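You operate a simulated robot arm through the tools that you are given. There is no shell and no other tool. Be economical: measure what you need, move in short steps, check, and stop when the job is done.

You are at the controls of a simulated two-armed robot. One attempt, no reset.

TASK
Pick up the teal case from the top of the trolley with one hand, pass it to the other hand and put it on the low shelf of the trolley. Set down upright: teal case.

The check looks at the end state, three seconds after you hand in, the way a careful person would. Anything else that was tipped, shoved, dropped, spilled or broken makes it a failure.

THE ROBOT
Two 7-joint arms with two-finger parallel grippers on one trunk, on a base that drives. Base frame: it is fixed to the floor where the robot stands at the start and does not move with it; the origin is under the middle of the robot, x ahead of it, y to its left, z up. Units: cm, degrees, N and s.
The left shoulder is at the start at [10.9, 17.1, 118.2], the right one opposite. With the tool pointing down near the work surface each hand reaches from about 10 to 86 cm from the robot's upright axis, wherever it stands, measured 20 degrees to its own side. Places, roughly: low shelf of the trolley [60, -40, 20]. Payload 4.4 kg a hand.
Tool frame (each hand has its own): the origin (TCP) lies between the finger pads and is the grasp point; the fingertips stand 2.3 cm ahead of it; z points along the fingers, y is the line along which they close. The gripper opens to 9.4 cm. The fingers are 3.8 cm wide and 1 cm thick; the gripper's body (5.4 by 9.6 cm) begins 3.9 cm behind the TCP.
Orientation is that of the tool frame in the base frame, as a unit quaternion [w, x, y, z]. With the fingers straight down and closing along the base's y, the tool's x points along the base's -x, its y along +y and its z along -z.

THE INTERFACE
- The arms move only by the tool play_rows. It takes "left_moves", "right_moves" or both (then of equal length, played together; a hand with none holds still); each is a list of rows, each a list of 6 numbers: the shift along the base's x, y, z in units of 100 mm (1.0 is 100 mm), then the turn, a rotation vector about the base's x, y, z in units of 90 degrees (1.0 is 90 degrees). In form: [[dx, dy, dz, rx, ry, rz], ...]. A call has 1 to 10 rows; each row is the pose to reach, as a shift and turn from the pose commanded when the call began. "left_hand" and "right_hand" are, for a hand that has rows, the opening, from 0 (shut) to 1 (fully open), set as the call begins (left out, the last holds). A call with a number of a shift or a turn outside -1 to 1 is refused whole. Each row takes 0.2 s and may step no farther than 5 cm and 8.6 degrees from the row before; otherwise, or with a gripper value out of range, the whole call is refused. A pose out of reach is approached as far as the arm can. The call stops where the force on the tool passes 40 N (or 10 N more than at its start, if that is more) or the arm is blocked; 0.2 s more then pass. Each finger travels about 7.2 cm/s and halts on what it meets, pressing with about 21 N; the grip force reading is that of the motor and also rises with nothing between the fingers. The clock runs only during rows and for 0.2 s after the last one: add rows that repeat a pose to give the fingers time. It gives the time, the measured TCP pose, the force on the tool (base axes), the opening and the grip force at its end, in the units of the frame above (readings bear some noise), with the torque about the TCP (base axes, N m) and any sound that the robot's microphone picked up, and new pictures: "show" is both (left out), scene, wrist or none (wrist: the cameras of the hands that moved).
- Cameras (640 x 400 px; columns grow to the right, rows downward): "scene" is now at [19.56, -3.43, 129.56]; the picture's right is [-0.47, -0.88, 0.00], its down [-0.72, 0.39, -0.57] and it looks along [0.51, -0.27, -0.82] (base axes); focal length 268 px, centre (320, 200). "left" rides on the left gripper at [8.6, -1.6, -7.5] in its tool frame; the picture's right is [0.18, 0.98, 0.00], its down [-0.58, 0.11, -0.81] and it looks along [-0.79, 0.15, 0.59] (tool axes); focal length 243 px, centre (320, 200). "right" rides on the right gripper at [8.6, 1.6, -7.5] in its tool frame; the picture's right is [-0.18, 0.98, 0.00], its down [-0.58, -0.11, -0.81] and it looks along [-0.79, -0.15, 0.59] (tool axes); focal length 243 px, centre (320, 200).
- slide_trunk(by): slides the trunk up (or, below 0, down) by that many cm; the arms and the scene camera ride with it, the base frame stays. It gives what a move gives, with no picture.
- roll_base(legs): drives the robot by 1 to 6 legs, each [ahead, left, turn to the left] in cm, cm and degrees, along the robot's own axes; the way and the turn of a leg run together, so that a leg with both is an arc; at most 150 cm and 180 degrees a leg. The arms and the cameras ride along, it lands a little off, and it stops where it bumps. It gives what a move gives, and a new picture of the scene camera.
- aim_head(pan, tilt): turns the head with the scene camera to pan (to the left, within 80 degrees either way) and tilt (down, from -29 to 69), counted from straight ahead of the robot. It gives what a move gives, and a new picture of the scene camera.
- pixel_to_xyz(camera, pixels): for up to 12 pixels [column, row] of the newest picture of that camera ("zoom" is the newest enlarged one), the place [x, y, z] in the base frame of the surface seen there, good to about 0.2 cm. The clock stands still meanwhile.
- enlarge(camera, box): a new picture of the part [left, top, right, bottom] of that camera's present view, enlarged. The clock stands still meanwhile.
- close_job(): hands the job in; it is judged then, once.

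Go step by step. Measure first, check grasps and placings, and put right what went wrong. The budget is 80 turns and 260 pictures, counting those below and the enlarged ones. Unless the task says otherwise, let go and move clear before handing in, and close with one line.

The tools are called after "Call:" as name(argument=value, ...) on one line, values as JSON. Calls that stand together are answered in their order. play_rows: Moves the arms, as the interface text tells. Its arguments: {"type":"object","properties":{"left_moves":{"type":"array"},"left_hand":{"type":"number"},"right_moves":{"type":"array"},"right_hand":{"type":"number"},"show":{"type":"string","enum":["both","scene","wrist","none"]}},"required":[]} The other tools are called the same way: slide_trunk (by) slides the trunk up or down; roll_base (legs) drives the base; aim_head (pan, tilt) turns the head that bears the scene camera; pixel_to_xyz (camera, pixels) gives the place of the surface under pixels of a picture; enlarge (camera, box) takes an enlarged picture of a part of a camera's view; close_job () hands the job in.

At the start:

```text
time: 0.0
left_ee_pos: [52.99, 1.41, 102.54]
left_ee_rot: [0.0, 0.0, 1.0, 0.0]
left_contact_force: [-1.2, 0.3, 0.8]
left_wrist_torque: [-0.02, 0.07, 0.04]
left_grip_width: 9.41
left_finger_force: 0.0
right_ee_pos: [34.96, -39.8, 98.43]
right_ee_rot: [0.0, 0.0, 1.0, 0.0]
right_contact_force: [-1.4, -0.3, -0.3]
right_wrist_torque: [-0.01, 0.01, 0.01]
right_grip_width: 9.42
right_finger_force: 0.0
trunk travel left (down, up): [-19.5, 19.3]
robot x, y, heading: [0.03, -0.33, 0.1]
head pan, tilt: [-28.1, 55.0]
```

scene: 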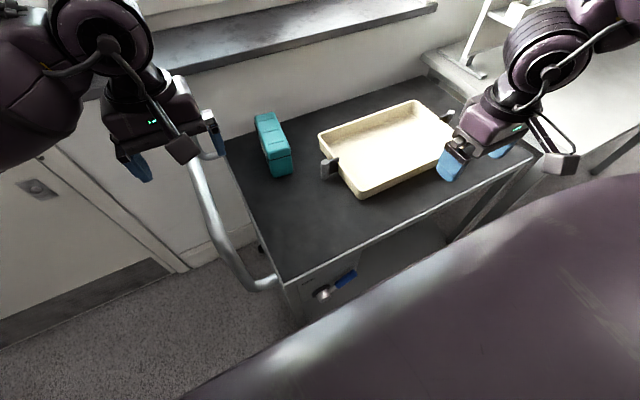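
right: 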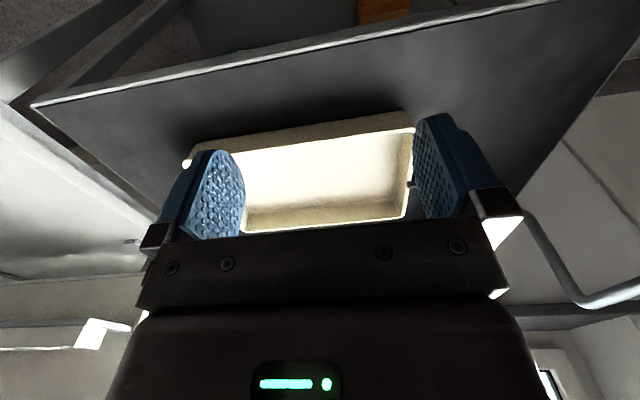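
left: 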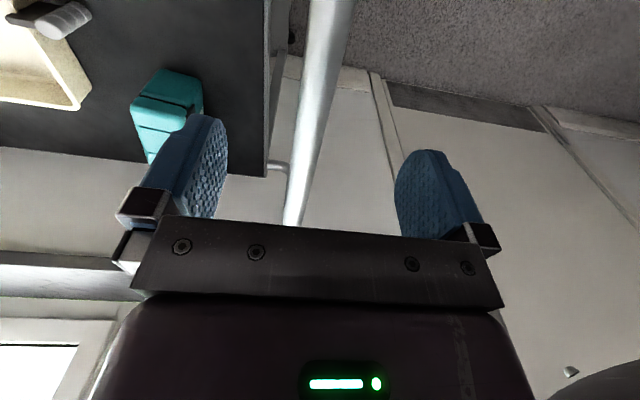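

The scene picture shows the teal case at about (272,145) on the trolley's dark top, with a cream tray beside it at (385,150). I'll measure the case, the top's edges and the tray first.

Call:
pixel_to_xyz(camera="scene", pixels=[[258, 118], [274, 114], [271, 156], [290, 151], [275, 174], [291, 170], [250, 170], [284, 276], [515, 165], [232, 135], [330, 165], [420, 85]])

Call:
enlarge(camera="scene", box=[220, 90, 380, 190])

Call:
enlarge(camera="scene", box=[220, 180, 540, 380])

```text
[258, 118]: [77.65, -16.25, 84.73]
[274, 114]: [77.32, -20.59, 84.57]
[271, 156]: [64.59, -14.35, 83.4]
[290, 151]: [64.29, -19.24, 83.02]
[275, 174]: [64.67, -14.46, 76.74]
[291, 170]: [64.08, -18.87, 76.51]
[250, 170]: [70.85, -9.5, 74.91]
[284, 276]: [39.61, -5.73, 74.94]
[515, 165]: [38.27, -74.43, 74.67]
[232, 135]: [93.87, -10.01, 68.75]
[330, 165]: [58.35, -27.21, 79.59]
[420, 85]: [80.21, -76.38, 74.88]
```

```text
4.00 times, centred on (300, 140) of scene
```

zoom: 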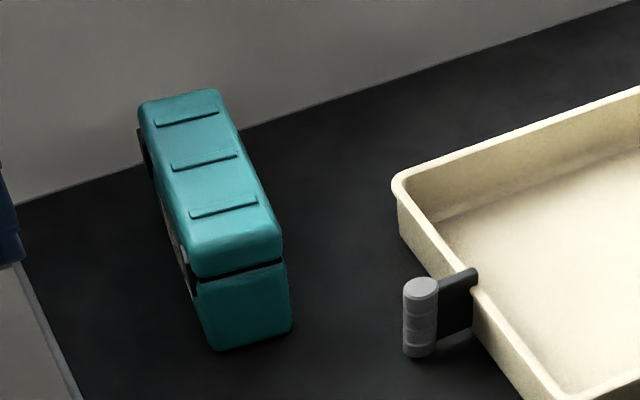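

```text
2.00 times, centred on (380, 280) of scene
```

zoom: 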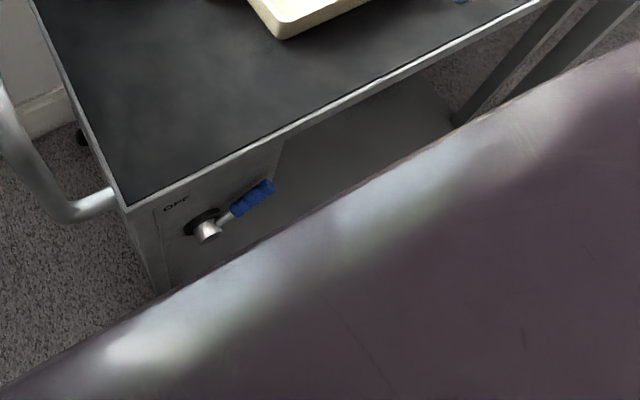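

The case spans about x 64–78, y −14 to −21, z 75–84.5, and there is something on its left flank. I'll look at that flank, and at the orange thing near the low shelf in the right camera at (385,10).

Call:
enlarge(camera="left", box=[80, 40, 280, 165])

Call:
enlarge(camera="right", box=[160, 0, 560, 250])

Call:
roll_base(legs=[[-50, 0, 0]])

```text
3.20 times, centred on (180, 102) of left
```

zoom: 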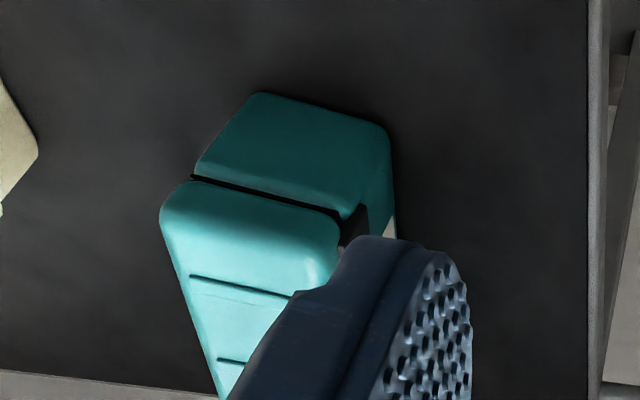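

```text
1.60 times, centred on (360, 125) of right
```

zoom: 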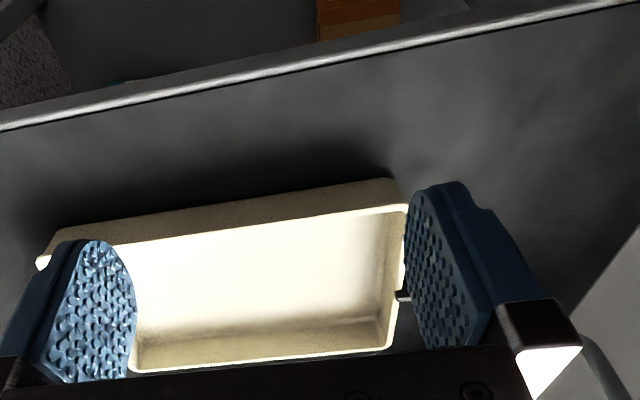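

```text
time: 1.8
left_ee_pos: [32.03, 1.13, 102.4]
left_ee_rot: [-0.001, 0.003, 1.0, 0.0]
left_contact_force: [1.1, 0.2, -0.8]
left_wrist_torque: [0.02, 0.03, 0.01]
left_grip_width: 9.39
left_finger_force: 0.0
right_ee_pos: [14.0, -39.94, 98.34]
right_ee_rot: [-0.001, 0.003, 1.0, 0.0]
right_contact_force: [0.3, 0.2, -0.5]
right_wrist_torque: [0.0, 0.05, 0.03]
right_grip_width: 9.4
right_finger_force: 0.1
trunk travel left (down, up): [-19.5, 19.3]
robot x, y, heading: [-20.87, -0.0, -0.2]
head pan, tilt: [-28.1, 55.0]
stopped in leg 1: the robot was blocked; the commanded pose is now the measured one
```

scene: 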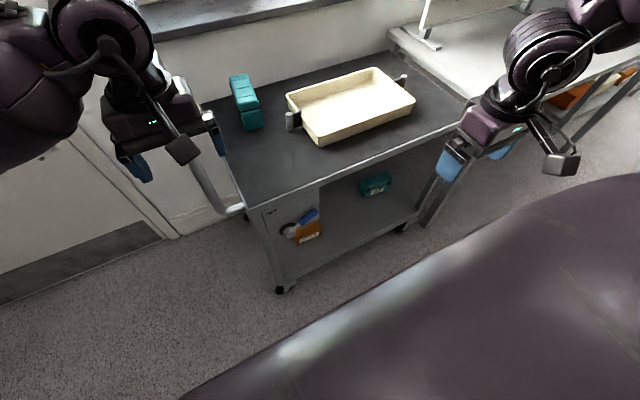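

The base was stopped after about 21 cm by something behind it. The low shelf is now in view, with an orange box at (307,232) and a teal item at (375,183). I'll measure the shelf and look behind.

Call:
enlarge(camera="scene", box=[230, 150, 470, 300])

Call:
pixel_to_xyz(camera="scene", pixels=[[295, 242], [320, 235], [363, 193], [390, 185], [345, 215], [345, 240], [400, 215], [284, 280], [419, 209], [310, 215], [400, 165], [330, 210]])

Call:
aim_head(pan=-35, tilt=40)

```text
2.67 times, centred on (350, 225) of scene
```

zoom: 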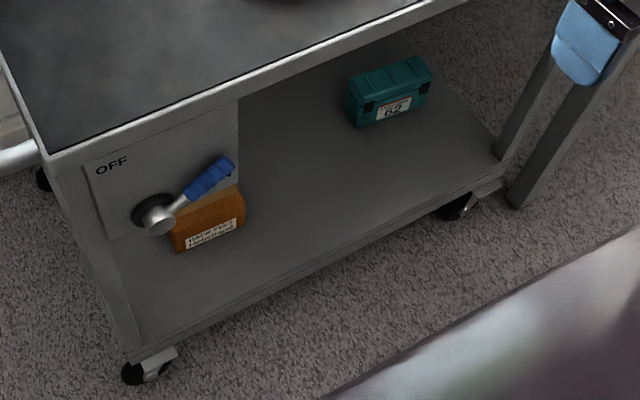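

```text
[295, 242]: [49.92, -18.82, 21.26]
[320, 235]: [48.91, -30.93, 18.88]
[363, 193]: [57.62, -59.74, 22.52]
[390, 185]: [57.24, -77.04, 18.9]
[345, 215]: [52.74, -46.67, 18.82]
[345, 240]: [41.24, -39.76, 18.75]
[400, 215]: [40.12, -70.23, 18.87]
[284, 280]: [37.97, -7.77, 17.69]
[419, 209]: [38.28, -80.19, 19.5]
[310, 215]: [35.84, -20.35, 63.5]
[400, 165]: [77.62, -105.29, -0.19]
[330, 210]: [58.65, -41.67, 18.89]
```

```text
time: 2.6
left_ee_pos: [31.96, 1.0, 102.6]
left_ee_rot: [0.0, 0.002, 1.0, 0.0]
left_contact_force: [0.4, 0.3, -1.4]
left_wrist_torque: [0.03, 0.03, 0.02]
left_grip_width: 9.39
left_finger_force: 0.0
right_ee_pos: [13.84, -39.93, 98.38]
right_ee_rot: [-0.001, 0.001, 1.0, 0.001]
right_contact_force: [-0.4, -0.5, -0.2]
right_wrist_torque: [0.0, -0.02, 0.05]
right_grip_width: 9.39
right_finger_force: 0.0
trunk travel left (down, up): [-19.5, 19.3]
robot x, y, heading: [-21.12, -0.08, -0.1]
head pan, tilt: [-35.0, 40.0]
```

scene: 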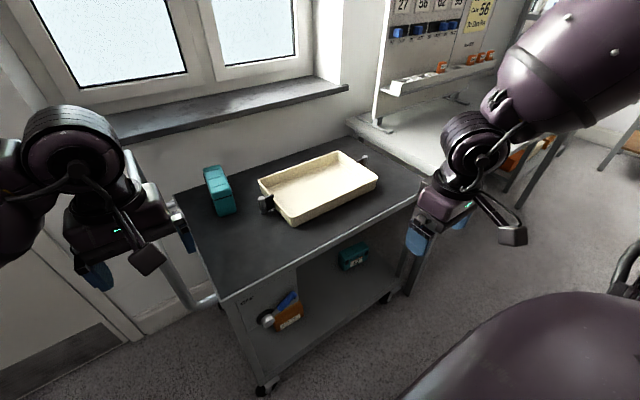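

The low shelf is flat at z≈18.8 and free between the orange box (y≥−31) and the case marked 62 (y≈−57 to −75). I'll go back ahead and to the right, so that the left hand can pick and the right hand faces the shelf.

Call:
roll_base(legs=[[20, -22, 0]])

Call:
aim_head(pan=0, tilt=45)

Call:
enlarge(camera="scene", box=[220, 60, 420, 185])

```text
time: 5.2
left_ee_pos: [51.67, -21.06, 102.49]
left_ee_rot: [-0.001, 0.001, 1.0, 0.0]
left_contact_force: [0.5, 0.3, 0.2]
left_wrist_torque: [0.05, 0.0, 0.03]
left_grip_width: 9.4
left_finger_force: 0.1
right_ee_pos: [33.73, -62.18, 98.35]
right_ee_rot: [-0.002, 0.0, 1.0, -0.001]
right_contact_force: [-0.1, -0.2, 0.5]
right_wrist_torque: [0.02, 0.04, 0.01]
right_grip_width: 9.39
right_finger_force: 0.1
trunk travel left (down, up): [-19.5, 19.3]
robot x, y, heading: [-0.69, -22.37, 0.2]
head pan, tilt: [-35.0, 40.0]
```

scene: 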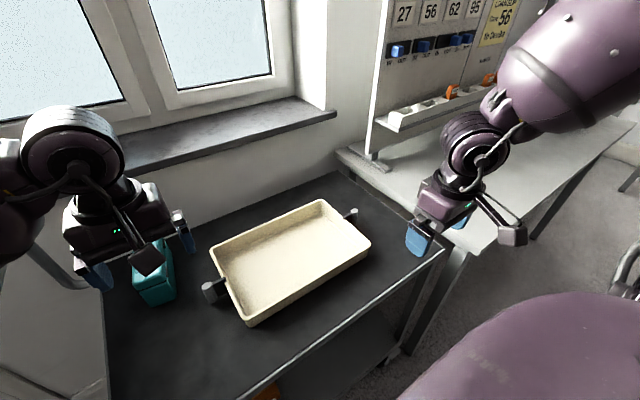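

```text
time: 6.2
left_ee_pos: [51.63, -20.99, 102.41]
left_ee_rot: [0.0, 0.001, 1.0, -0.001]
left_contact_force: [-1.5, 0.6, 0.0]
left_wrist_torque: [-0.01, -0.02, -0.04]
left_grip_width: 9.38
left_finger_force: 0.1
right_ee_pos: [33.48, -62.09, 98.32]
right_ee_rot: [-0.001, 0.001, 1.0, 0.0]
right_contact_force: [-0.5, 0.4, 1.2]
right_wrist_torque: [-0.03, 0.0, -0.01]
right_grip_width: 9.4
right_finger_force: 0.1
trunk travel left (down, up): [-19.5, 19.3]
robot x, y, heading: [-1.06, -22.55, 0.0]
head pan, tilt: [0.0, 45.0]
```

scene: 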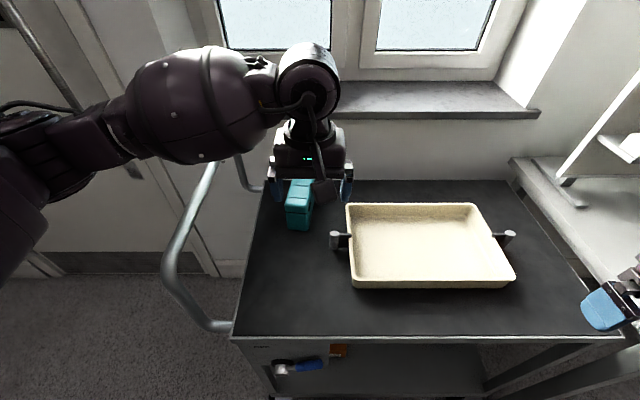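

```text
3.20 times, centred on (320, 122) of scene
```

zoom: 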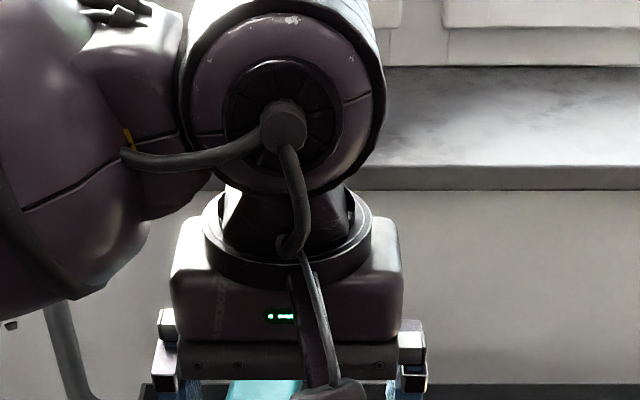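

The left hand now hangs short of the case, with its jaws around it in the picture at (300,200). I'll move it forward above the near half of the case with a slight yaw to match.

Call:
play_rows(left_moves=[[0.45, 0.1, 0, 0, 0, -0.03], [0.85, 0.25, -0.1, 0, 0, -0.072]], left_hand=1, show="none")

Call:
play_rows(left_moves=[[0.45, 0.05, 0, 0, 0, 0], [0.82, 0.1, 0, 0, 0, 0], [0.82, 0.1, -0.4, 0, 0, 0]], show="both")

```text
time: 6.8
left_ee_pos: [59.96, -18.4, 101.51]
left_ee_rot: [-0.001, 0.059, 0.998, -0.001]
left_contact_force: [0.7, -0.3, 0.2]
left_wrist_torque: [-0.01, -0.03, -0.02]
left_grip_width: 9.38
left_finger_force: 0.0
right_ee_pos: [33.63, -61.94, 98.29]
right_ee_rot: [-0.002, 0.0, 1.0, 0.0]
right_contact_force: [-0.2, 0.8, 0.6]
right_wrist_torque: [0.01, 0.03, 0.01]
right_grip_width: 9.4
right_finger_force: 0.1
trunk travel left (down, up): [-19.5, 19.3]
robot x, y, heading: [-1.15, -22.3, 0.0]
head pan, tilt: [0.0, 45.0]
```

```text
time: 7.6
left_ee_pos: [68.41, -17.65, 97.4]
left_ee_rot: [-0.001, 0.058, 0.998, 0.0]
left_contact_force: [0.3, -0.4, -0.4]
left_wrist_torque: [0.03, -0.01, -0.02]
left_grip_width: 9.39
left_finger_force: 0.0
right_ee_pos: [33.56, -62.03, 98.34]
right_ee_rot: [-0.002, 0.0, 1.0, 0.0]
right_contact_force: [0.3, 0.2, 0.0]
right_wrist_torque: [-0.03, -0.03, -0.03]
right_grip_width: 9.36
right_finger_force: 0.0
trunk travel left (down, up): [-19.5, 19.3]
robot x, y, heading: [-1.35, -22.31, 0.2]
head pan, tilt: [0.0, 45.0]
```

scene: 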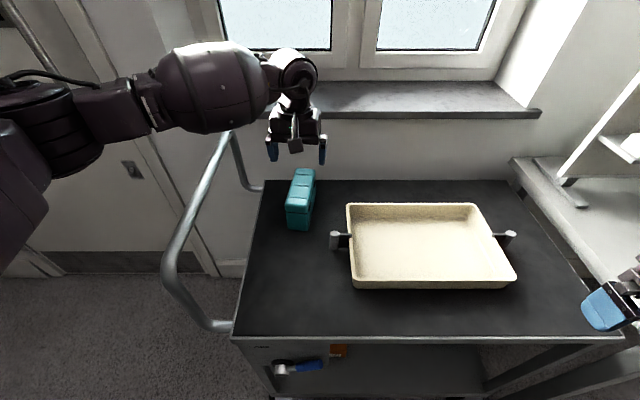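
left: 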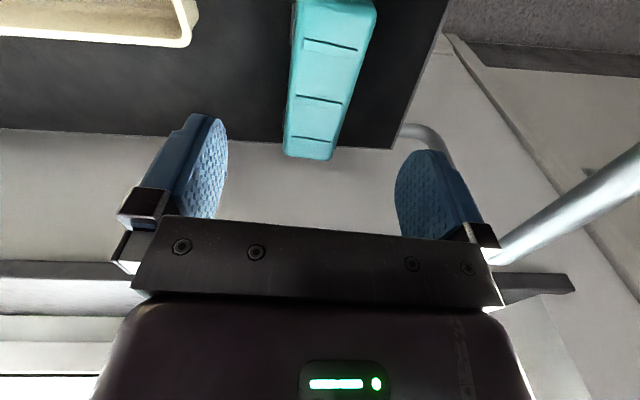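

The case top is now clear in both views (scene (300,190), left (330,80)). I'll take its corners again for yaw and centre.

Call:
enlarge(camera="scene", box=[260, 155, 356, 240])

Call:
pixel_to_xyz(camera="left", pixels=[[295, 10], [370, 20], [290, 100], [350, 100], [288, 140], [330, 150], [310, 130], [340, 30]])

```text
4.71 times, centred on (308, 198) of scene
```

zoom: 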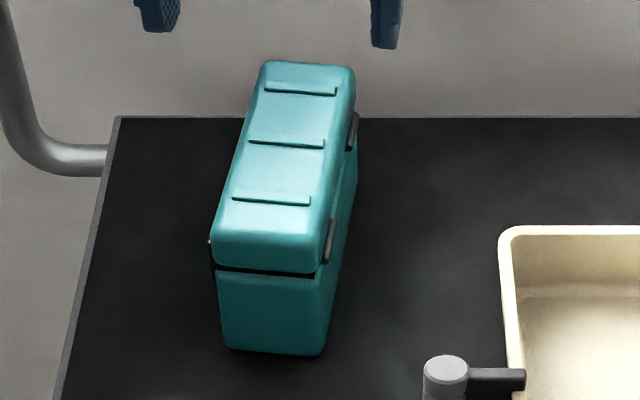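

```text
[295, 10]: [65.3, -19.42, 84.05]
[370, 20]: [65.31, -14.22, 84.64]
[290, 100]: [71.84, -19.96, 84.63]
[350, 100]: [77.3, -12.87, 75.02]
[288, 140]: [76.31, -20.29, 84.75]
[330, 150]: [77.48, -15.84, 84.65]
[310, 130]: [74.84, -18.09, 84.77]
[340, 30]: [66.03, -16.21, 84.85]
```

Call:
pixel_to_xyz(camera="zoom", pixels=[[224, 210], [330, 215], [262, 75], [348, 80], [230, 348], [318, 352], [220, 280], [315, 285], [345, 230], [352, 135], [270, 260], [328, 240]])

```text
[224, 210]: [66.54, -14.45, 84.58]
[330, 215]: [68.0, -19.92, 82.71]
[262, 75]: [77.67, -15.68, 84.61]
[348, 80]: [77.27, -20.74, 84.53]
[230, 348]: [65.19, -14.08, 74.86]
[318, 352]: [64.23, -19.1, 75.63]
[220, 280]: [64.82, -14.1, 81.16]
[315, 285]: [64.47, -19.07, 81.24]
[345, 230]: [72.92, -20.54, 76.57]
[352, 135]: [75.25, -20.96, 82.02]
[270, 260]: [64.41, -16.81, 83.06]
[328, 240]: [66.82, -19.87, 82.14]
```

The case lies at yaw about −6.7° with its centre at (71.3, −17.5), 5 cm wide, its top at 84.7, and latches near x 67 and x 75. I'll lower the left hand between the latches at x≈69.8 to z≈81.6, checking on the way.

Call:
play_rows(left_moves=[[0.13, 0.035, -0.3, 0, 0, 0], [0.13, 0.035, -0.7, 0, 0, 0], [0.13, 0.035, -0.9, 0, 0, 0]], show="both")

```text
time: 8.4
left_ee_pos: [69.76, -17.22, 88.42]
left_ee_rot: [-0.001, 0.059, 0.998, 0.001]
left_contact_force: [-0.1, -0.9, -0.6]
left_wrist_torque: [-0.01, -0.04, -0.01]
left_grip_width: 9.41
left_finger_force: 0.1
right_ee_pos: [33.6, -62.1, 98.37]
right_ee_rot: [-0.002, 0.001, 1.0, 0.0]
right_contact_force: [-0.6, -0.5, -0.5]
right_wrist_torque: [0.0, 0.03, -0.02]
right_grip_width: 9.4
right_finger_force: 0.0
trunk travel left (down, up): [-19.5, 19.3]
robot x, y, heading: [-1.28, -22.32, -0.2]
head pan, tilt: [0.0, 45.0]
```

scene: 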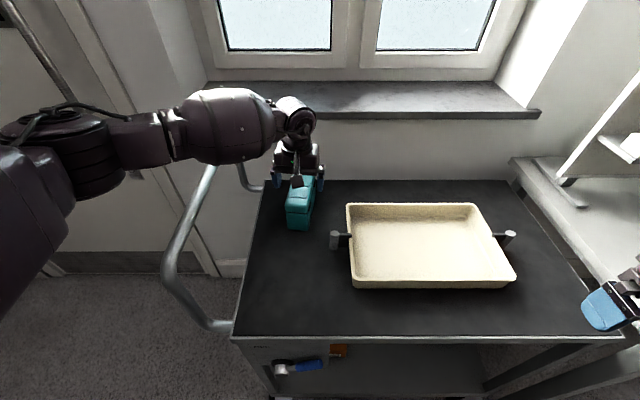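
left: 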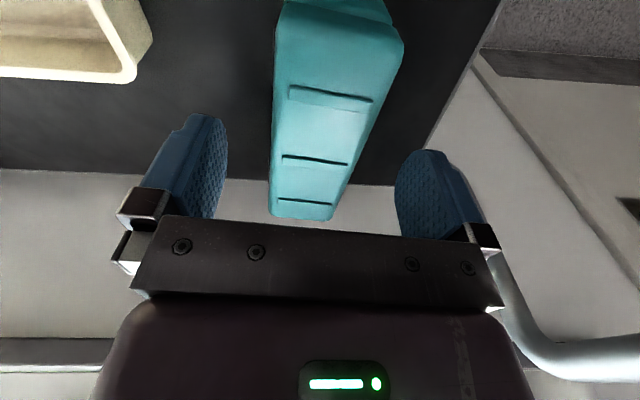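

The jaws straddle the case evenly, seen at (320,150) in the left view. I'll go down the last 6.8 cm and then close.

Call:
play_rows(left_moves=[[0, 0, -0.4, 0, 0, 0], [0, 0, -0.68, 0, 0, 0]], show="none")

Call:
play_rows(left_moves=[[0, 0, 0, 0, 0, 0], [0, 0, 0, 0, 0, 0], [0, 0, 0, 0, 0, 0], [0, 0, 0, 0, 0, 0], [0, 0, 0, 0, 0, 0]], left_hand=0, show="both")

```text
time: 9.0
left_ee_pos: [69.53, -17.24, 81.65]
left_ee_rot: [0.0, 0.058, 0.998, 0.0]
left_contact_force: [0.6, -0.6, -0.2]
left_wrist_torque: [0.0, 0.02, 0.01]
left_grip_width: 9.38
left_finger_force: 0.0
right_ee_pos: [33.6, -61.94, 98.42]
right_ee_rot: [-0.002, 0.001, 1.0, 0.0]
right_contact_force: [-0.1, 0.5, -0.3]
right_wrist_torque: [-0.02, 0.01, 0.01]
right_grip_width: 9.42
right_finger_force: 0.2
trunk travel left (down, up): [-19.5, 19.3]
robot x, y, heading: [-1.17, -22.12, 0.2]
head pan, tilt: [0.0, 45.0]
```

```text
time: 10.2
left_ee_pos: [69.52, -17.12, 81.74]
left_ee_rot: [0.0, 0.058, 0.998, 0.0]
left_contact_force: [0.2, 2.6, 0.7]
left_wrist_torque: [0.07, -0.28, 0.14]
left_grip_width: 6.27
left_finger_force: 21.1
right_ee_pos: [33.68, -61.95, 98.48]
right_ee_rot: [-0.002, 0.0, 1.0, 0.0]
right_contact_force: [0.1, -0.5, -0.4]
right_wrist_torque: [-0.03, 0.01, 0.0]
right_grip_width: 9.38
right_finger_force: 0.0
trunk travel left (down, up): [-19.5, 19.3]
robot x, y, heading: [-0.86, -22.53, -0.2]
head pan, tilt: [0.0, 45.0]
```

scene: 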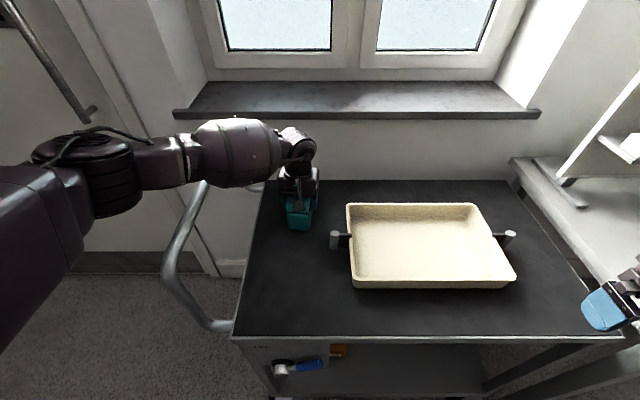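
left: 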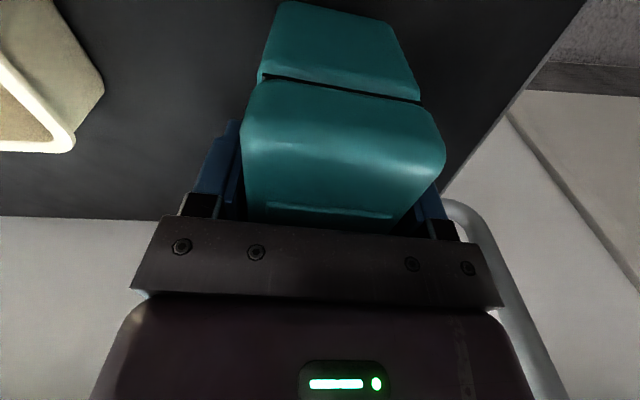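

The grip stopped at 6.27 cm, wider than the 5 cm body, so the pads probably sit on latches. I'll look more closely.

Call:
enlarge(camera="left", box=[160, 60, 480, 260])

Call:
enlarge(camera="scene", box=[260, 150, 350, 240])

```text
2.00 times, centred on (320, 160) of left
```

zoom: 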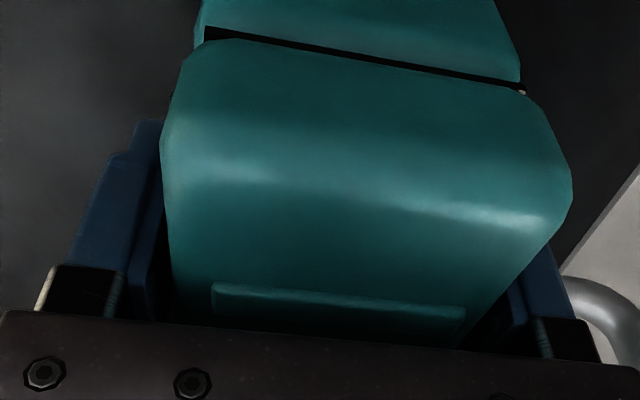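

```text
4.44 times, centred on (305, 195) of scene
```

zoom: 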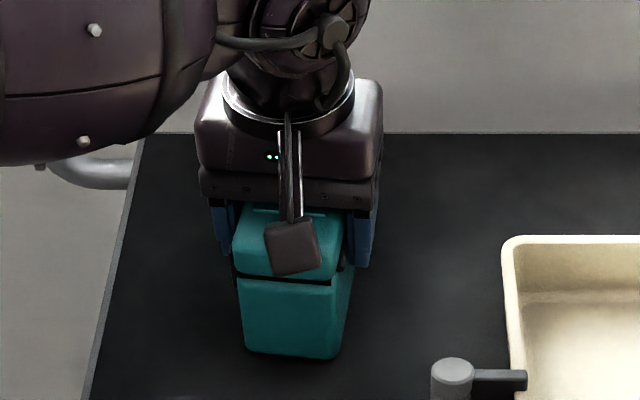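

The pads rest on the near latches. I'll open, slide 1.3 cm along the case to centre between the latches, and grip again.

Call:
play_rows(left_moves=[[0, 0, 0, 0, 0, 0], [0, 0, 0, 0, 0, 0], [0, 0, 0, 0, 0, 0], [0.14, -0.015, 0, 0, 0, -0.004], [0.14, -0.015, 0, 0, 0, -0.004]], left_hand=1, show="none")

Call:
play_rows(left_moves=[[0, 0, 0, 0, 0, 0], [0, 0, 0, 0, 0, 0], [0, 0, 0, 0, 0, 0], [0, 0, 0, 0, 0, 0], [0, 0, 0, 0, 0, 0]], left_hand=0, show="wrist")

```text
time: 11.4
left_ee_pos: [70.98, -17.27, 81.78]
left_ee_rot: [0.0, 0.062, 0.998, 0.0]
left_contact_force: [-0.3, -0.3, 0.9]
left_wrist_torque: [0.01, -0.05, -0.02]
left_grip_width: 9.39
left_finger_force: 0.0
right_ee_pos: [33.71, -62.14, 98.47]
right_ee_rot: [0.0, 0.0, 1.0, 0.0]
right_contact_force: [-0.1, 0.1, -0.3]
right_wrist_torque: [0.02, -0.03, -0.03]
right_grip_width: 9.42
right_finger_force: 0.0
trunk travel left (down, up): [-19.5, 19.3]
robot x, y, heading: [-1.42, -22.3, 0.1]
head pan, tilt: [0.0, 45.0]
```

```text
time: 12.6
left_ee_pos: [71.06, -17.37, 81.83]
left_ee_rot: [0.0, 0.061, 0.998, 0.0]
left_contact_force: [0.5, 0.1, 0.5]
left_wrist_torque: [-0.03, 0.02, 0.25]
left_grip_width: 6.31
left_finger_force: 21.4
right_ee_pos: [33.69, -62.13, 98.41]
right_ee_rot: [-0.001, 0.0, 1.0, 0.0]
right_contact_force: [0.4, 0.7, 0.9]
right_wrist_torque: [-0.05, -0.02, -0.01]
right_grip_width: 9.39
right_finger_force: 0.1
trunk travel left (down, up): [-19.5, 19.3]
robot x, y, heading: [-0.88, -22.27, -0.0]
head pan, tilt: [0.0, 45.0]
```

left: 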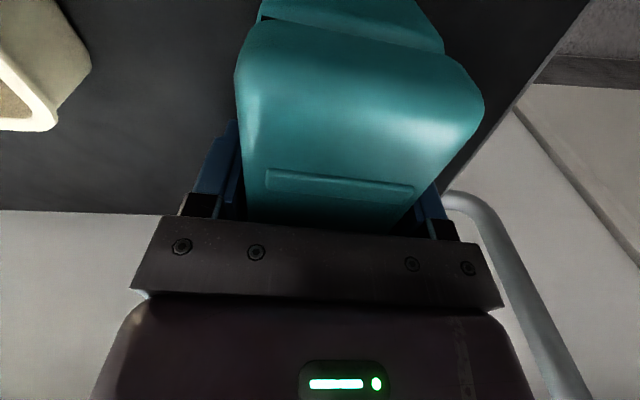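

The width is 6.3 cm again, so the body itself is about 6.2 cm wide with rounded edges, and the grip is a sound, central one. I'll lift straight up and weigh it.

Call:
play_rows(left_moves=[[0, 0, 0.1, 0, 0, 0], [0, 0, 0.4, 0, 0, 0], [0, 0, 0.8, 0, 0, 0], [0, 0, 1.0, 0, 0, 0], [0, 0, 1.0, 0, 0, 0]], show="both")

```text
time: 13.8
left_ee_pos: [71.1, -17.19, 91.7]
left_ee_rot: [-0.001, 0.062, 0.998, 0.0]
left_contact_force: [-0.4, -0.9, -4.6]
left_wrist_torque: [0.02, 0.03, 0.01]
left_grip_width: 6.28
left_finger_force: 21.3
right_ee_pos: [33.74, -62.07, 98.35]
right_ee_rot: [-0.002, 0.001, 1.0, 0.001]
right_contact_force: [0.9, 0.1, -0.2]
right_wrist_torque: [-0.02, 0.01, 0.04]
right_grip_width: 9.4
right_finger_force: 0.2
trunk travel left (down, up): [-19.5, 19.3]
robot x, y, heading: [-1.3, -22.49, -0.1]
head pan, tilt: [0.0, 45.0]
```

scene: 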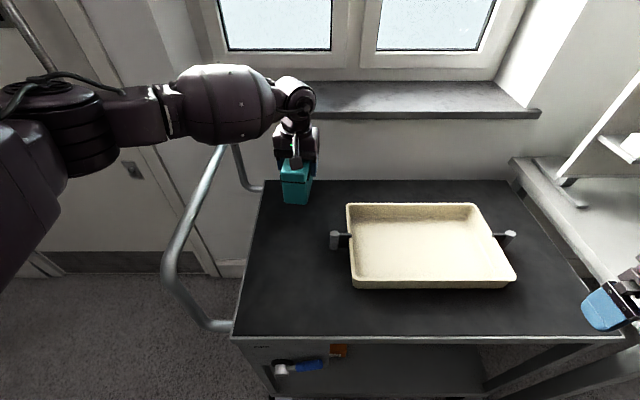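
left: 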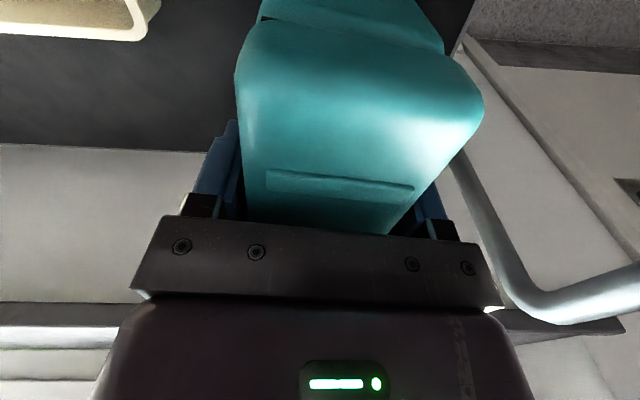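

The case weighs about 0.47 kg and hangs level. A more rearward left grip would leave more room for the other hand, so I'll set it down, regrip 2.6 cm nearer its near end, and lift again.

Call:
play_rows(left_moves=[[0, 0, -0.4, 0, 0, 0], [0, 0, -0.8, 0, 0, 0], [0, 0, -0.98, 0, 0, 0], [0, 0, -0.98, 0, 0, 0]], show="none")

Call:
play_rows(left_moves=[[0, 0, 0, 0, 0, 0], [0, 0, 0, 0, 0, 0], [0, 0, 0, 0, 0, 0], [-0.13, 0.016, 0, 0, 0, 0], [-0.26, 0.032, 0, 0, 0, 0], [-0.26, 0.032, 0, 0, 0, 0]], left_hand=1, show="wrist")

Call:
play_rows(left_moves=[[0, 0, 0, 0, 0, 0], [0, 0, 0, 0, 0, 0], [0, 0, 0, 0, 0, 0], [0, 0, 0, 0, 0, 0], [0, 0, 0, 0, 0, 0]], left_hand=0, show="wrist")

```text
time: 14.8
left_ee_pos: [71.0, -17.21, 81.89]
left_ee_rot: [0.0, 0.061, 0.998, 0.0]
left_contact_force: [0.2, -0.1, -5.0]
left_wrist_torque: [0.02, 0.07, -0.02]
left_grip_width: 6.28
left_finger_force: 21.0
right_ee_pos: [33.7, -62.08, 98.39]
right_ee_rot: [-0.002, 0.001, 1.0, 0.001]
right_contact_force: [0.1, 0.8, -0.2]
right_wrist_torque: [-0.01, -0.01, -0.02]
right_grip_width: 9.42
right_finger_force: 0.0
trunk travel left (down, up): [-19.5, 19.3]
robot x, y, heading: [-1.07, -22.07, 0.1]
head pan, tilt: [0.0, 45.0]
```

```text
time: 16.2
left_ee_pos: [68.45, -16.95, 81.94]
left_ee_rot: [0.0, 0.061, 0.998, 0.0]
left_contact_force: [0.2, -0.1, 0.6]
left_wrist_torque: [0.0, -0.01, -0.02]
left_grip_width: 9.44
left_finger_force: 0.0
right_ee_pos: [33.75, -62.1, 98.42]
right_ee_rot: [-0.002, 0.001, 1.0, 0.0]
right_contact_force: [0.4, 0.9, -0.2]
right_wrist_torque: [-0.02, 0.01, -0.03]
right_grip_width: 9.39
right_finger_force: 0.0
trunk travel left (down, up): [-19.5, 19.3]
robot x, y, heading: [-1.54, -22.31, 0.0]
head pan, tilt: [0.0, 45.0]
```

left: 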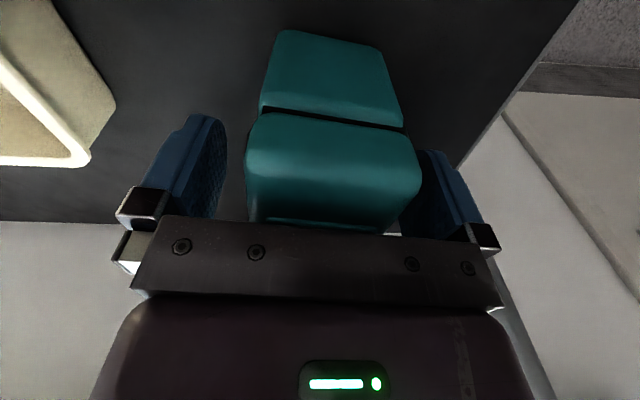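

```text
time: 17.4
left_ee_pos: [68.38, -17.06, 82.01]
left_ee_rot: [-0.001, 0.062, 0.998, 0.0]
left_contact_force: [-0.7, -0.9, -0.6]
left_wrist_torque: [0.06, -0.02, -0.04]
left_grip_width: 6.3
left_finger_force: 21.0
right_ee_pos: [33.61, -62.13, 98.4]
right_ee_rot: [-0.001, 0.001, 1.0, 0.0]
right_contact_force: [1.3, -0.3, 0.0]
right_wrist_torque: [0.0, -0.02, -0.01]
right_grip_width: 9.37
right_finger_force: 0.0
trunk travel left (down, up): [-19.5, 19.3]
robot x, y, heading: [-1.22, -22.28, 0.1]
head pan, tilt: [0.0, 45.0]
```

left: 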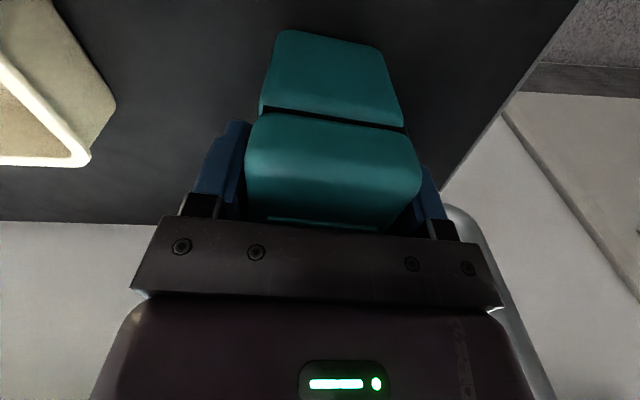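

The regrip is even, again at 6.3 cm. I'll lift 10 cm, then another 8 cm while drawing back toward the robot.

Call:
play_rows(left_moves=[[0, 0, 0.15, 0, 0, 0], [0, 0, 0.5, 0, 0, 0], [0, 0, 0.9, 0, 0, 0], [0, 0, 1.0, 0, 0, 0]], show="scene")

Call:
play_rows(left_moves=[[0, 0, 0.4, 0, 0, -0.05], [-0.4, 0, 0.7, 0, 0, -0.14], [-0.8, 0, 0.9, 0, 0, -0.23], [-1.0, 0, 0.9, 0, 0, -0.32]], show="scene")

```text
time: 18.4
left_ee_pos: [68.51, -16.98, 91.83]
left_ee_rot: [-0.001, 0.061, 0.998, 0.0]
left_contact_force: [-0.9, -0.5, -3.6]
left_wrist_torque: [0.0, 0.2, 0.01]
left_grip_width: 6.29
left_finger_force: 21.3
right_ee_pos: [33.68, -62.16, 98.37]
right_ee_rot: [-0.001, 0.001, 1.0, 0.0]
right_contact_force: [-0.7, 0.0, -0.1]
right_wrist_torque: [-0.01, -0.02, -0.01]
right_grip_width: 9.39
right_finger_force: 0.1
trunk travel left (down, up): [-19.5, 19.3]
robot x, y, heading: [-1.73, -22.4, 0.0]
head pan, tilt: [0.0, 45.0]
```

scene: 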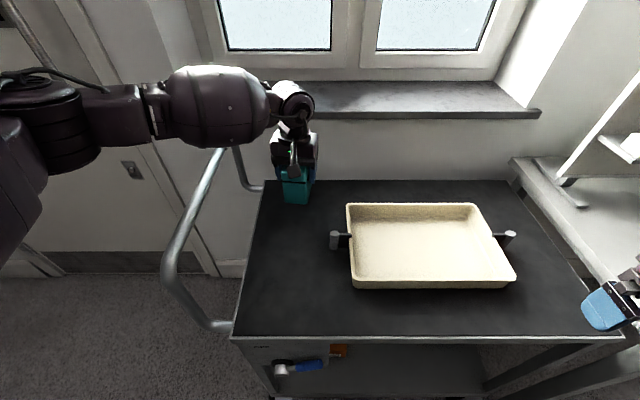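

```text
time: 19.4
left_ee_pos: [58.51, -16.86, 101.03]
left_ee_rot: [-0.002, 0.308, 0.951, 0.001]
left_contact_force: [0.5, 0.1, -3.5]
left_wrist_torque: [0.08, 0.14, -0.01]
left_grip_width: 6.3
left_finger_force: 21.2
right_ee_pos: [33.64, -62.16, 98.33]
right_ee_rot: [-0.001, 0.0, 1.0, 0.0]
right_contact_force: [0.3, 0.2, -0.3]
right_wrist_torque: [-0.02, -0.04, 0.01]
right_grip_width: 9.44
right_finger_force: 0.1
trunk travel left (down, up): [-19.5, 19.3]
robot x, y, heading: [-1.17, -22.57, 0.0]
head pan, tilt: [0.0, 45.0]
```

scene: 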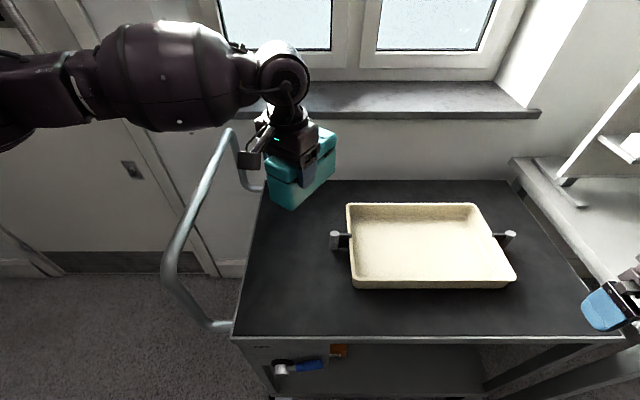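

The case hangs level and has yawed by about −36°. I'll bring the left hand on to −90° yaw in front of the body while the right hand starts turning to face it.

Call:
play_rows(left_moves=[[-0.12, 0, 0, 0, 0, -0.075], [-0.25, 0, 0, 0, 0, -0.15], [-0.37, 0, 0, 0, 0, -0.225], [-0.5, 0, 0, 0, 0, -0.3], [-0.62, 0, 0, 0, 0, -0.375], [-0.75, 0, 0, 0, 0, -0.45], [-0.87, 0, 0, 0, 0, -0.525], [-1.0, 0, 0, 0, 0, -0.6]], right_moves=[[0.1, 0.1, 0.12, 0, 0, 0.09], [0.2, 0.2, 0.25, 0, 0, 0.18], [0.3, 0.3, 0.37, 0, 0, 0.27], [0.4, 0.4, 0.5, 0, 0, 0.36], [0.5, 0.5, 0.62, 0, 0, 0.45], [0.6, 0.6, 0.75, 0, 0, 0.54], [0.7, 0.7, 0.87, 0, 0, 0.63], [0.8, 0.8, 1.0, 0, 0, 0.72]], show="scene")

```text
time: 21.2
left_ee_pos: [50.14, -17.05, 101.18]
left_ee_rot: [0.001, 0.642, 0.767, 0.001]
left_contact_force: [-0.1, -0.4, -4.5]
left_wrist_torque: [0.16, -0.01, -0.03]
left_grip_width: 6.3
left_finger_force: 20.6
left hand out of reach, approached as far as the arm can: row 7, 8
right_ee_pos: [38.02, -52.41, 111.54]
right_ee_rot: [0.0, -0.532, 0.847, -0.004]
right_contact_force: [-0.9, 0.3, -1.0]
right_wrist_torque: [0.0, -0.11, 0.0]
right_grip_width: 9.4
right_finger_force: 0.0
right hand out of reach, approached as far as the arm can: row 7, 8
trunk travel left (down, up): [-19.5, 19.3]
robot x, y, heading: [-1.06, -22.15, 0.1]
head pan, tilt: [0.0, 45.0]
```

scene: 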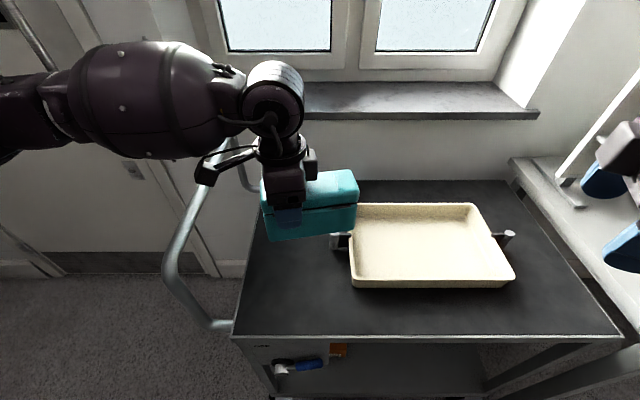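

The wrists hit yaw limits: left at about −80°, right at about +64°. A hand nearer the middle should turn farther, so I'll bring the right hand inward and ask for yaw 100°.

Call:
play_rows(right_moves=[[0.2, 0.25, 0, 0, 0, 0.0], [0.4, 0.5, 0, 0, 0, 0.0], [0.6, 0.75, 0, 0, 0, 0.08], [0.8, 1.0, 0, 0, 0, 0.16], [0.8, 1.0, 0, 0, 0, 0.24], [0.8, 1.0, 0, 0, 0, 0.32], [0.8, 1.0, 0, 0, 0, 0.4]], show="scene")

```text
time: 22.8
left_ee_pos: [50.45, -17.08, 100.76]
left_ee_rot: [-0.002, 0.641, 0.767, 0.0]
left_contact_force: [-0.2, -0.4, -4.1]
left_wrist_torque: [0.2, 0.01, 0.01]
left_grip_width: 6.26
left_finger_force: 21.2
right_ee_pos: [36.95, -37.05, 113.49]
right_ee_rot: [0.005, 0.761, -0.649, -0.001]
right_contact_force: [-0.6, -1.0, 0.0]
right_wrist_torque: [-0.02, 0.03, 0.0]
right_grip_width: 9.4
right_finger_force: 0.0
right hand out of reach, approached as far as the arm can: row 4, 5, 6, 7
trunk travel left (down, up): [-19.5, 19.3]
robot x, y, heading: [-1.68, -21.98, 0.0]
head pan, tilt: [0.0, 45.0]
```

scene: 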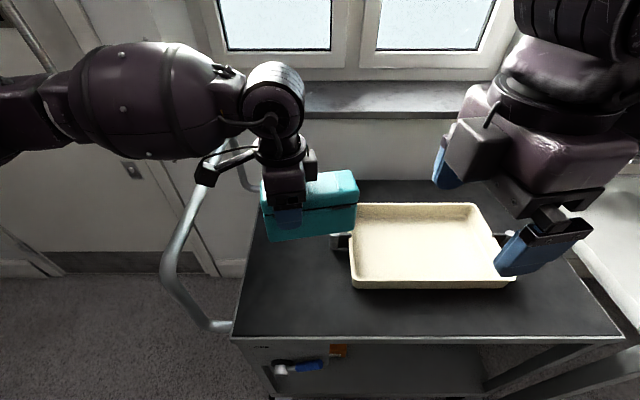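

Yaw 99° is reached on the right nearer the body. So I'll bring the left hand and case closer, to x≈40 at yaw −90°, while tilting the right hand 30° inward.

Call:
play_rows(left_moves=[[-0.25, 0, 0, 0, 0, 0], [-0.5, 0, 0, 0, 0, -0.03], [-0.75, 0, 0, 0, 0, -0.07], [-1.0, 0, 0, 0, 0, -0.11]], right_moves=[[0, -0.2, 0, 0.08, 0.013, 0], [0, -0.3, 0, 0.16, 0.027, 0], [0, -0.3, 0, 0.25, 0.04, 0], [0, -0.3, 0, 0.33, 0.053, 0]], show="scene")

```text
time: 23.8
left_ee_pos: [40.36, -16.96, 100.93]
left_ee_rot: [0.0, 0.705, 0.709, 0.001]
left_contact_force: [-0.1, 0.5, -4.0]
left_wrist_torque: [0.14, 0.03, -0.03]
left_grip_width: 6.3
left_finger_force: 20.4
right_ee_pos: [35.68, -36.69, 118.41]
right_ee_rot: [-0.17, 0.743, -0.617, -0.196]
right_contact_force: [0.0, 0.8, 0.8]
right_wrist_torque: [-0.02, -0.01, -0.04]
right_grip_width: 9.41
right_finger_force: 0.0
right hand out of reach, approached as far as the arm can: row 1, 2, 3, 4
trunk travel left (down, up): [-19.5, 19.3]
robot x, y, heading: [-1.07, -22.0, -0.3]
head pan, tilt: [0.0, 45.0]
```

scene: 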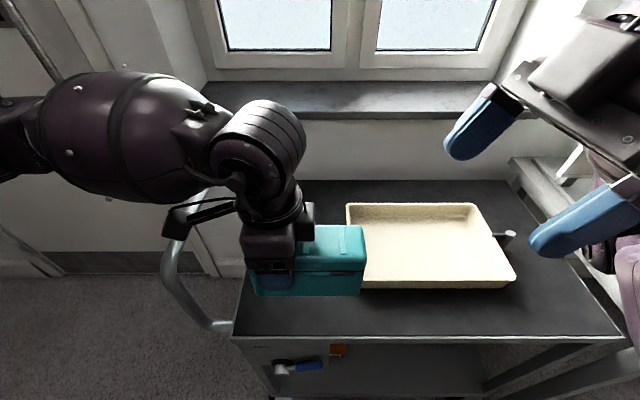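

The left hand is now at yaw −90°. The right hand has the right tilt (30°, azimuth 99°) but sits high at z 118. I'll lower it 10 cm and turn it −9° to square up with the case.

Call:
play_rows(right_moves=[[0.0, -0.1, -0.25, 0, 0, -0.03], [0.1, -0.1, -0.5, 0, 0, -0.06], [0.2, -0.1, -0.75, 0, 0, -0.1], [0.3, -0.1, -1.0, 0, 0, -0.1], [0.3, -0.1, -1.0, 0, 0, -0.1]], show="scene")

```text
time: 25.0
left_ee_pos: [40.31, -16.87, 100.92]
left_ee_rot: [-0.001, 0.704, 0.71, 0.0]
left_contact_force: [0.5, 0.0, -3.8]
left_wrist_torque: [0.14, 0.01, 0.01]
left_grip_width: 6.29
left_finger_force: 21.1
right_ee_pos: [38.05, -35.84, 115.25]
right_ee_rot: [-0.184, 0.693, -0.674, -0.182]
right_contact_force: [0.3, -0.7, -1.4]
right_wrist_torque: [0.02, 0.01, 0.0]
right_grip_width: 9.39
right_finger_force: 0.1
right hand out of reach, approached as far as the arm can: row 1, 2, 3, 4, 5
trunk travel left (down, up): [-19.5, 19.3]
robot x, y, heading: [-1.54, -22.55, -0.3]
head pan, tilt: [0.0, 45.0]
```

scene: 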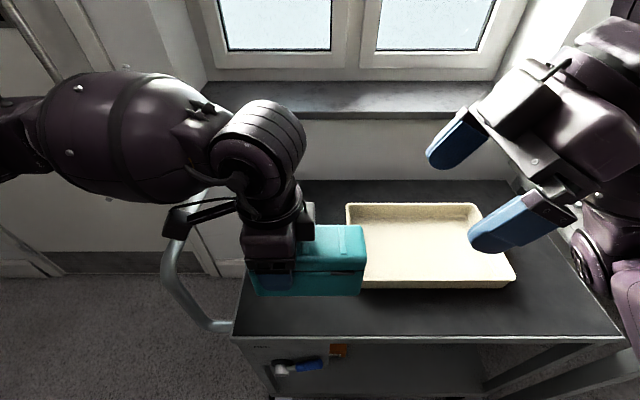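

The right hand stays about 7 cm above the height asked. Because the left now grips near the case's end, a tilt of about 15° is enough, so I'll reduce the tilt and ask for the lower pose again, a bit nearer the body.

Call:
play_rows(right_moves=[[0.0, -0.1, -0.1, -0.08, 0, 0], [0.0, -0.1, -0.4, -0.16, 0, 0], [0.0, -0.1, -0.8, -0.16, 0, 0], [0.0, -0.1, -1.0, -0.16, 0, 0], [0.0, -0.1, -1.0, -0.16, 0, 0]], show="scene")

```text
time: 26.2
left_ee_pos: [40.39, -16.91, 100.9]
left_ee_rot: [0.0, 0.705, 0.709, 0.0]
left_contact_force: [-0.5, 0.4, -4.7]
left_wrist_torque: [0.14, 0.01, 0.01]
left_grip_width: 6.29
left_finger_force: 20.4
right_ee_pos: [38.34, -35.45, 110.82]
right_ee_rot: [-0.095, 0.709, -0.693, -0.095]
right_contact_force: [0.5, -0.1, -0.3]
right_wrist_torque: [-0.03, 0.01, 0.03]
right_grip_width: 9.39
right_finger_force: 0.0
right hand out of reach, approached as far as the arm can: row 2, 3, 4, 5
trunk travel left (down, up): [-19.5, 19.3]
robot x, y, heading: [-1.12, -22.33, -0.0]
head pan, tilt: [0.0, 45.0]
```

scene: 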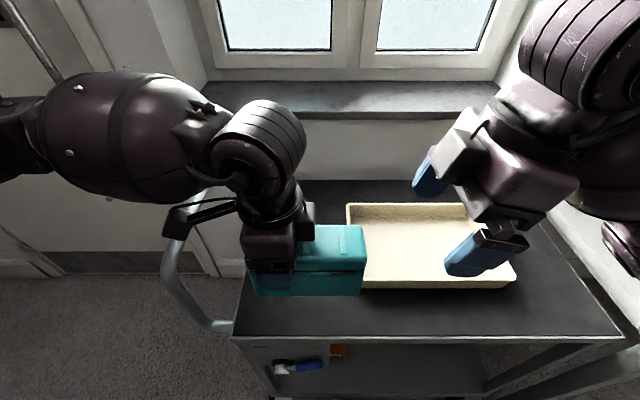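

The tilt is now about 15° and the hand is at z 110.8. The grasp pose is over (40.4, −23.2), so I'll move sideways to the pre-grasp point about 10 cm above it.

Call:
play_rows(right_moves=[[0.05, 0.3, 0.02, 0, 0, 0], [0.1, 0.6, 0.02, 0, 0, 0], [0.2, 0.95, 0.02, 0, 0, 0], [0.2, 0.95, 0.02, 0, 0, 0]], show="both")

```text
time: 27.2
left_ee_pos: [40.38, -17.07, 100.92]
left_ee_rot: [0.0, 0.705, 0.71, 0.001]
left_contact_force: [0.3, -0.7, -4.3]
left_wrist_torque: [0.16, -0.02, -0.04]
left_grip_width: 6.28
left_finger_force: 21.0
right_ee_pos: [40.43, -25.97, 110.93]
right_ee_rot: [-0.096, 0.712, -0.689, -0.095]
right_contact_force: [0.5, -0.5, 0.6]
right_wrist_torque: [0.01, 0.01, 0.0]
right_grip_width: 9.41
right_finger_force: 0.1
trunk travel left (down, up): [-19.5, 19.3]
robot x, y, heading: [-1.43, -22.42, 0.1]
head pan, tilt: [0.0, 45.0]
```

scene: 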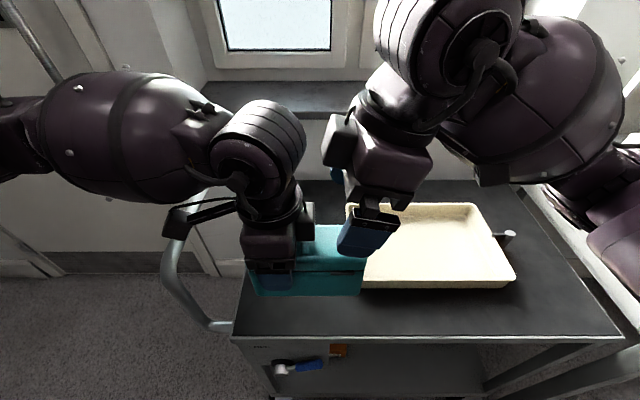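
right: 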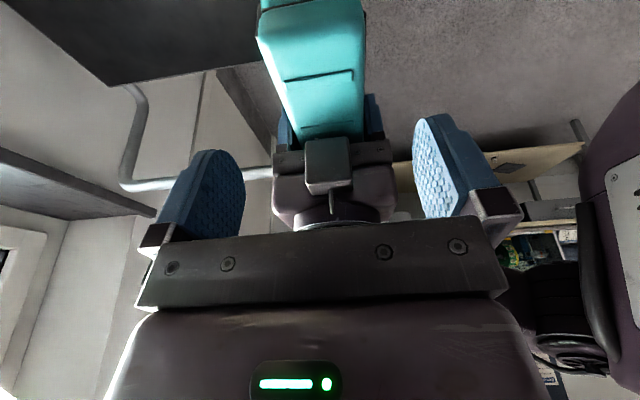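

Reached cleanly: in the right view the case runs between the open jaws. I'll check its edges and the remaining offset.

Call:
pixel_to_xyz(camera="right", pixels=[[265, 15], [360, 15], [290, 110], [358, 110], [310, 30], [262, 40], [364, 40]])

Call:
pixel_to_xyz(camera="scene", pixels=[[363, 280], [358, 258], [330, 290], [290, 293], [268, 292], [320, 280]])

Call:
enlarge(camera="scene", box=[230, 180, 420, 310])

```text
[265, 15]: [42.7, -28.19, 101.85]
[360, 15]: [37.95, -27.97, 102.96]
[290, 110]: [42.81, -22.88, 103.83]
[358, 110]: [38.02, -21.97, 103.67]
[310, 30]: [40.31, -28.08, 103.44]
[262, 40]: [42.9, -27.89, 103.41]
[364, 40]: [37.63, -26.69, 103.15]
```

```text
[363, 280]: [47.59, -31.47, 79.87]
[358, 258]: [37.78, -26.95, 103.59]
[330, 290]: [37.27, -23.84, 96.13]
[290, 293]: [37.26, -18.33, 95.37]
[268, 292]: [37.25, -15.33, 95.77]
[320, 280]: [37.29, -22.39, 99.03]
```

```text
3.08 times, centred on (325, 245) of scene
```

zoom: 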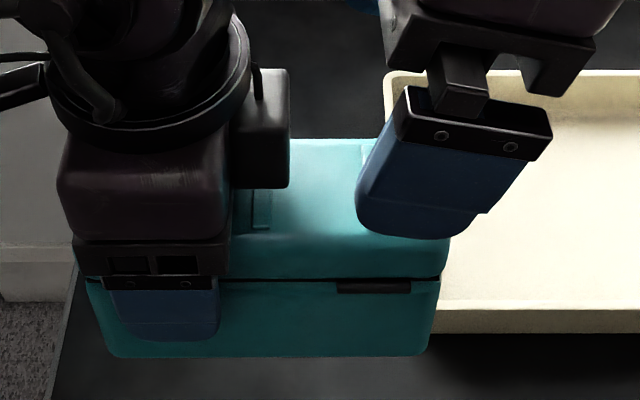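

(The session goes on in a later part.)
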